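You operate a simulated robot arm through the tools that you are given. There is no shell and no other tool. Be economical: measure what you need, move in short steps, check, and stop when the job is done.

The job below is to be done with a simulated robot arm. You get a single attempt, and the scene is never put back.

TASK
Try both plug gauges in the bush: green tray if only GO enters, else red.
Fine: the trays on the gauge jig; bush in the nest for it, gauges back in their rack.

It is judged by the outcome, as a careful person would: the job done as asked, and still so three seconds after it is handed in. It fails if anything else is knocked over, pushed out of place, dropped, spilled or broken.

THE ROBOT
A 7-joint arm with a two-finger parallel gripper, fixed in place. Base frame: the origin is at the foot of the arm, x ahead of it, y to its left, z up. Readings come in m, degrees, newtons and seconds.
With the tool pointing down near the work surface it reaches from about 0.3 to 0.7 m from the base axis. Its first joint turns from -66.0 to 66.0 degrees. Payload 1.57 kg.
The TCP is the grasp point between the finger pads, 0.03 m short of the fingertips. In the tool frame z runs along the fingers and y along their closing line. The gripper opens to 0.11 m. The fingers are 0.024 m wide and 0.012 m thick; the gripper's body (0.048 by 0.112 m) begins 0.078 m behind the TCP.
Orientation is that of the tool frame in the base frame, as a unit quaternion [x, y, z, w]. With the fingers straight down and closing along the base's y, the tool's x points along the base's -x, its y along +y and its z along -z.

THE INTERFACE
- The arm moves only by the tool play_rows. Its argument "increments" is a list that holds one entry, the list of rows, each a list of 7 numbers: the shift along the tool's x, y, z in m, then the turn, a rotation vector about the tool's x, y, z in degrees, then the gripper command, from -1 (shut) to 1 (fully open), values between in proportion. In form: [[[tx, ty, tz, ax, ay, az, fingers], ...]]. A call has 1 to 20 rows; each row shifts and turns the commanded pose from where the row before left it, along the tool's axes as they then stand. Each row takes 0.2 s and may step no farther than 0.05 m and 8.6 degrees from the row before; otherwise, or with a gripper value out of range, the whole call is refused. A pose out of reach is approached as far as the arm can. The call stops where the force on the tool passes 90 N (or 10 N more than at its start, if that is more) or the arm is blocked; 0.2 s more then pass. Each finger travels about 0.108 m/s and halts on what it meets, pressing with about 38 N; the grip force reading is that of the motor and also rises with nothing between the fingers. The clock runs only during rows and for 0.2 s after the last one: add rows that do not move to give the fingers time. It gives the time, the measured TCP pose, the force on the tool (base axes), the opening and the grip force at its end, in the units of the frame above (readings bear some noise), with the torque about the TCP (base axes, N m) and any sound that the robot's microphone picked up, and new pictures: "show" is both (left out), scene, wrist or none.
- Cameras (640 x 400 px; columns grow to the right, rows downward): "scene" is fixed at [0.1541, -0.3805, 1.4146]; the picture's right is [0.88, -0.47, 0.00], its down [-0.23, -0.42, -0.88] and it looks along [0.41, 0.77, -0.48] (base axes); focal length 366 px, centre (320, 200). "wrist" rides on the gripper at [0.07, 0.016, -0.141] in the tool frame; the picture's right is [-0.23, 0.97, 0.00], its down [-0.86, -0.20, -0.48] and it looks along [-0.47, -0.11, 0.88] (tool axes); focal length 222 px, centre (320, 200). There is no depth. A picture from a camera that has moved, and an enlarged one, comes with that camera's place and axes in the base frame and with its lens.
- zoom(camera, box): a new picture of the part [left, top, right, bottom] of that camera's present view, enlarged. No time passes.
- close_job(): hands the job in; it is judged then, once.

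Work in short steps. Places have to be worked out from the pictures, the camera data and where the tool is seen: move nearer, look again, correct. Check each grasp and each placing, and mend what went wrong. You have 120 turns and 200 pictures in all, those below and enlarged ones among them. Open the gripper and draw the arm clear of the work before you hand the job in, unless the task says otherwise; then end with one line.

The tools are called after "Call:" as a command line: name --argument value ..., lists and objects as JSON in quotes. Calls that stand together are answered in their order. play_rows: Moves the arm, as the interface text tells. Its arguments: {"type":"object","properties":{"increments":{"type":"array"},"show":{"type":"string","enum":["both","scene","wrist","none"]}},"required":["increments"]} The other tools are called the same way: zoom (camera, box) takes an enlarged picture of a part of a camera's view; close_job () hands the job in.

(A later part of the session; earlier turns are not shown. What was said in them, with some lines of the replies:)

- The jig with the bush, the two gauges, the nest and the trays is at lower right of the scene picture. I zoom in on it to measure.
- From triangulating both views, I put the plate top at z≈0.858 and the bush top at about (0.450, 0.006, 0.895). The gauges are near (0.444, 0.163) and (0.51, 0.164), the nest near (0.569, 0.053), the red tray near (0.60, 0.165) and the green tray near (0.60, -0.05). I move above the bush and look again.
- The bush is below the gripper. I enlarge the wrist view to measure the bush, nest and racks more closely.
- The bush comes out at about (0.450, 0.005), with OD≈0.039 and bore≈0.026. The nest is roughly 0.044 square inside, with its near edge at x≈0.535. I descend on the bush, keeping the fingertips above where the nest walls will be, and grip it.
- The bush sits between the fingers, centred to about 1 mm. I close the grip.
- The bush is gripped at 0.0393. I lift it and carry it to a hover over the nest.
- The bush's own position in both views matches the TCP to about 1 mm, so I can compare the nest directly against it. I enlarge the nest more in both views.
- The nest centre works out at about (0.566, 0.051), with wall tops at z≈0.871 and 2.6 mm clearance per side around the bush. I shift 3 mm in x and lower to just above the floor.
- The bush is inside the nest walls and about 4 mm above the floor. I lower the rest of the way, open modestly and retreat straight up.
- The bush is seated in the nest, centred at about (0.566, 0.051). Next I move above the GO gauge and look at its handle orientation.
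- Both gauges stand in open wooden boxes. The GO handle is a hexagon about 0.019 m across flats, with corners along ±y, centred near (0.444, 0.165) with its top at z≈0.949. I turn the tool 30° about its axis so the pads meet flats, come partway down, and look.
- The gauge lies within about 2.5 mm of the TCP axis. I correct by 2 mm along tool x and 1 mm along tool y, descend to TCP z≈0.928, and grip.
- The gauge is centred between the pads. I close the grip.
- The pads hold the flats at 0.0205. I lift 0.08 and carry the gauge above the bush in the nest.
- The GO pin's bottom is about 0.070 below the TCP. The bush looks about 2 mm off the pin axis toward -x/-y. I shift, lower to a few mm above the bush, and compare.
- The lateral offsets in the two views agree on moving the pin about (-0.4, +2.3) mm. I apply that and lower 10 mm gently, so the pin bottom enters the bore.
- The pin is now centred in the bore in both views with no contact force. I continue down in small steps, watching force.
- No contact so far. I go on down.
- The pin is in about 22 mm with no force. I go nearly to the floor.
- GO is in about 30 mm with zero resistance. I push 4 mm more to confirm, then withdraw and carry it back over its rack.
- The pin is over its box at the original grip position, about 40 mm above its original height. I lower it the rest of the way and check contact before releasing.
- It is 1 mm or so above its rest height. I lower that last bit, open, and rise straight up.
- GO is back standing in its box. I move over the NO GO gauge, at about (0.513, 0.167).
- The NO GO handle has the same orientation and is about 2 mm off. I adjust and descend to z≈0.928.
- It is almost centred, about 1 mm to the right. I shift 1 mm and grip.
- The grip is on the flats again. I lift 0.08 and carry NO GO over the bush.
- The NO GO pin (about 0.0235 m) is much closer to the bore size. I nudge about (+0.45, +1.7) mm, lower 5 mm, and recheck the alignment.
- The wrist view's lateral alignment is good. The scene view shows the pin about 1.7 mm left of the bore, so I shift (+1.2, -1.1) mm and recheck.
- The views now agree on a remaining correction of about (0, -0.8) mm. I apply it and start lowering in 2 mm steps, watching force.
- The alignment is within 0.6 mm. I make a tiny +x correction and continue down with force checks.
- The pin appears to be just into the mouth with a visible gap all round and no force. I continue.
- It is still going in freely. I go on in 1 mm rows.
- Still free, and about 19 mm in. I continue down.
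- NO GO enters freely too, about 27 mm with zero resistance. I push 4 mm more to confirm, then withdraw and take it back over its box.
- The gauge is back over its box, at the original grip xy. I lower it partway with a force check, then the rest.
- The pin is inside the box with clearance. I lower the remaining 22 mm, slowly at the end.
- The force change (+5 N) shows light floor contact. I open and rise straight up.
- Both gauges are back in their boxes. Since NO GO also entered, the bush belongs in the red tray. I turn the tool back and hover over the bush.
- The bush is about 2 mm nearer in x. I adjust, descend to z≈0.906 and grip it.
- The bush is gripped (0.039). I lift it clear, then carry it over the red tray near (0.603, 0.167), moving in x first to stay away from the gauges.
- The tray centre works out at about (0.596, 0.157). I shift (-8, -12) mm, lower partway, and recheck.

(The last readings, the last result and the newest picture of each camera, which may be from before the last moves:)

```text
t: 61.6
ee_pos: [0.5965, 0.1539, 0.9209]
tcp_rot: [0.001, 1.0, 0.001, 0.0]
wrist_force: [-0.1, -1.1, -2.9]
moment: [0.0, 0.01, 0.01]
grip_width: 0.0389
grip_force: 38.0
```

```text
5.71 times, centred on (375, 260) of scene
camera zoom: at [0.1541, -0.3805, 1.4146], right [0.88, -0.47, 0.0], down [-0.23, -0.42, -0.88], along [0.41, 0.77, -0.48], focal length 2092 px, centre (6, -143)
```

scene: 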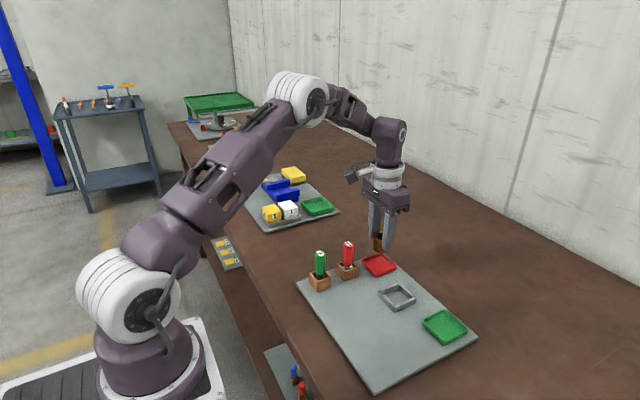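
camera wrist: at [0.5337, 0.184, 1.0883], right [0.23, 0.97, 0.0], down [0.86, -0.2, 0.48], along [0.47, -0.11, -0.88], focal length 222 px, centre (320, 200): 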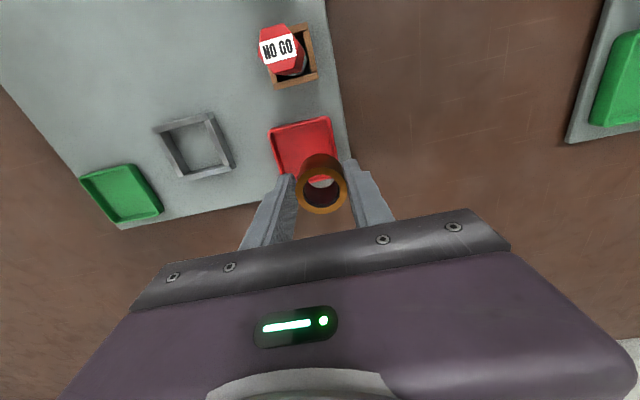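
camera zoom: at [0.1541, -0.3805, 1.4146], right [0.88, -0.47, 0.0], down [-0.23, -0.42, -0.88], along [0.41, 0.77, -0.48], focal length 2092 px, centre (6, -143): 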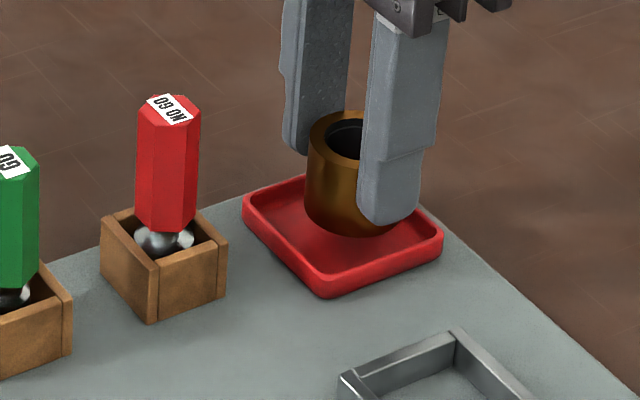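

The bush is centred over the tray within about 1–2 mm. I lower toward the tray floor, feeling for contact.

Call:
play_rows --increments '[[[0.001, 0.001, 0.004, 0, 0, 0, -0.6], [0, 0, 0.004, 0, 0, 0, -0.6], [0, 0, 0.002, 0, 0, 0, -0.6], [0, 0, 0, 0, 0, 0, -0.6]]]' --show "none"

Call:
zoom --camera "scene" --box '[350, 235, 410, 285]'

```text
t: 62.6
ee_pos: [0.595, 0.1551, 0.9112]
tcp_rot: [-0.001, 1.0, 0.0, 0.0]
wrist_force: [0.1, -0.3, -1.6]
moment: [-0.02, 0.01, -0.01]
grip_width: 0.0388
grip_force: 38.1
```

```text
8.00 times, centred on (380, 260) of scene
camera zoom: at [0.1541, -0.3805, 1.4146], right [0.88, -0.47, 0.0], down [-0.23, -0.42, -0.88], along [0.41, 0.77, -0.48], focal length 2928 px, centre (-160, -280)
```

zoom: 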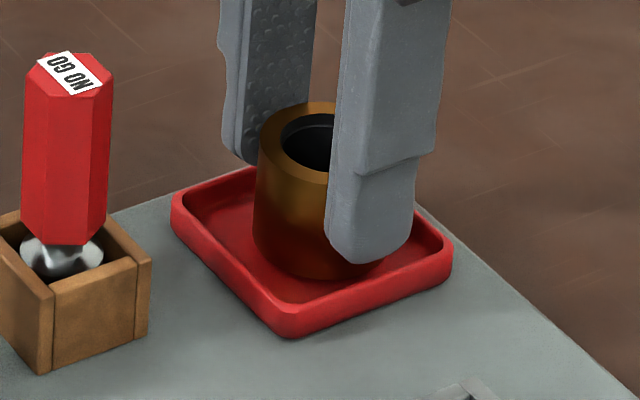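

It is inside the rim with no contact yet. I continue in sub-millimetre rows.

Call:
play_rows --increments '[[[0, 0, 0.001, 0, 0, 0, -0.6], [0, 0, 0.001, 0, 0, 0, -0.6], [0, 0, 0, 0, 0, 0, -0.6]]]' --show "none"

Call:
play_rows --increments '[[[0, 0, 0.0008, 0, 0, 0, -0.6], [0, 0, 0.0007, 0, 0, 0, -0.6], [0, 0, 0, 0, 0, 0, -0.6]]]' --show "none"

```text
t: 63.4
ee_pos: [0.5937, 0.155, 0.9097]
tcp_rot: [0.0, 1.0, 0.0, 0.0]
wrist_force: [-2.6, 0.3, 10.0]
moment: [0.01, 0.3, 0.01]
grip_width: 0.0392
grip_force: 37.5
```

```text
t: 64.2
ee_pos: [0.595, 0.155, 0.9102]
tcp_rot: [0.0, 1.0, -0.001, 0.001]
wrist_force: [-7.4, -2.5, 31.3]
moment: [-0.35, 0.08, -0.04]
grip_width: 0.0391
grip_force: 38.2
```

Firm floor contact. I back off 1.5 mm to relieve it, open, and rise.

Call:
play_rows --increments '[[[0, 0, -0.0015, 0, 0, 0, -0.6], [0, 0, 0, 0, 0, 0, -0.3], [0, 0, 0, 0, 0, 0, 0.0], [0, 0, 0, 0, 0, 0, 0.1], [0, 0, 0, 0, 0, 0, 0.1], [0, 0, -0.02, 0, 0, 0, 0.1], [0, 0, -0.03, 0, 0, 0, 0.1], [0, 0, -0.03, 0, 0, 0, 0.1], [0, 0, -0.03, 0, 0, 0, 0.1], [0, 0, -0.03, 0, 0, 0, 0.1], [0, 0, 0, 0, 0, 0, 0.1]]]'

Call:
zoom --camera "scene" --box '[290, 225, 490, 385]'

Call:
zoom --camera "wrist" --box '[220, 60, 420, 220]'

```text
t: 66.6
ee_pos: [0.5951, 0.1552, 1.0496]
tcp_rot: [0.001, 1.0, 0.0, 0.0]
wrist_force: [0.0, 0.2, -0.2]
moment: [-0.04, 0.01, 0.01]
grip_width: 0.0603
grip_force: 0.0
camera wrist: at [0.5251, 0.1719, 1.1903], right [0.23, 0.97, 0.0], down [0.86, -0.2, 0.48], along [0.47, -0.11, -0.88], focal length 222 px, centre (320, 200)
```

scene: 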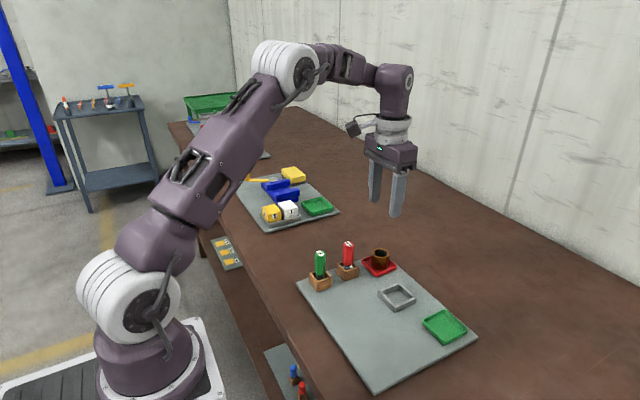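
wrist: 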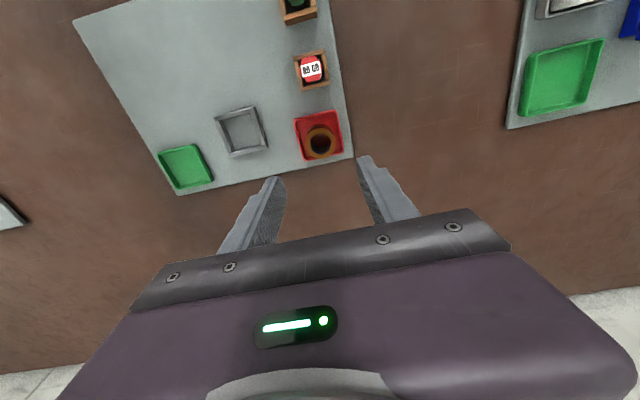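

```text
2.50 times, centred on (390, 305) of scene
camera zoom: at [0.1541, -0.3805, 1.4146], right [0.88, -0.47, 0.0], down [-0.23, -0.42, -0.88], along [0.41, 0.77, -0.48], focal length 915 px, centre (145, -62)
```

zoom: 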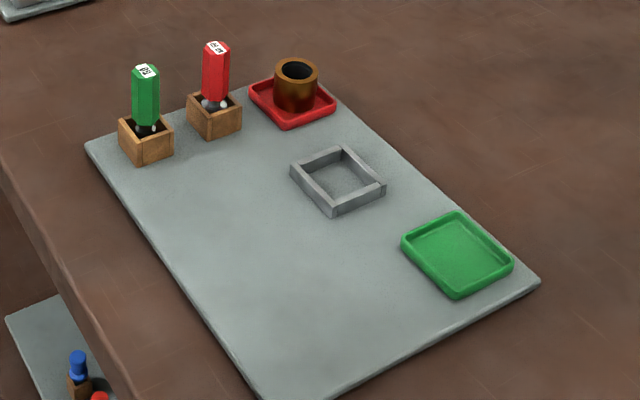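

```text
2.50 times, centred on (320, 140) of wrist
camera zoom: at [0.5251, 0.1719, 1.1903], right [0.23, 0.97, 0.0], down [0.86, -0.2, 0.48], along [0.47, -0.11, -0.88], focal length 555 px, centre (320, 350)
```

zoom: 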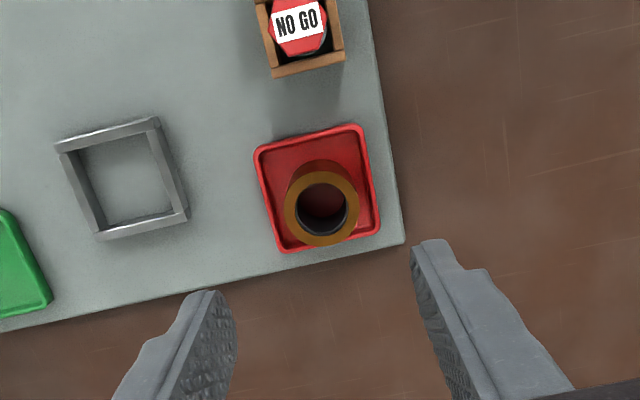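

The bush stands inside the red tray, both gauges are in their boxes, the nest is empty, nothing else has moved, and the arm is clear above. I open the gripper fully and draw back a bit further before handing in.

Call:
play_rows --increments '[[[0, 0, -0.03, 0, 0, 0, 1], [0, 0, -0.03, 0, 0, 0, 1], [0, 0, 0, 0, 0, 0, 1]]]' --show "none"

Call:
close_job

```text
t: 67.4
ee_pos: [0.5939, 0.1554, 1.1113]
tcp_rot: [0.0, 1.0, 0.0, 0.0]
wrist_force: [-0.6, 0.3, 0.7]
moment: [0.01, 0.0, -0.01]
grip_width: 0.1102
grip_force: 0.1
```

```text
The job is handed in.
```

Both GO and NO GO entered the bush freely, so the bush is in the red tray; both gauges are back in their rack and the job is handed in.
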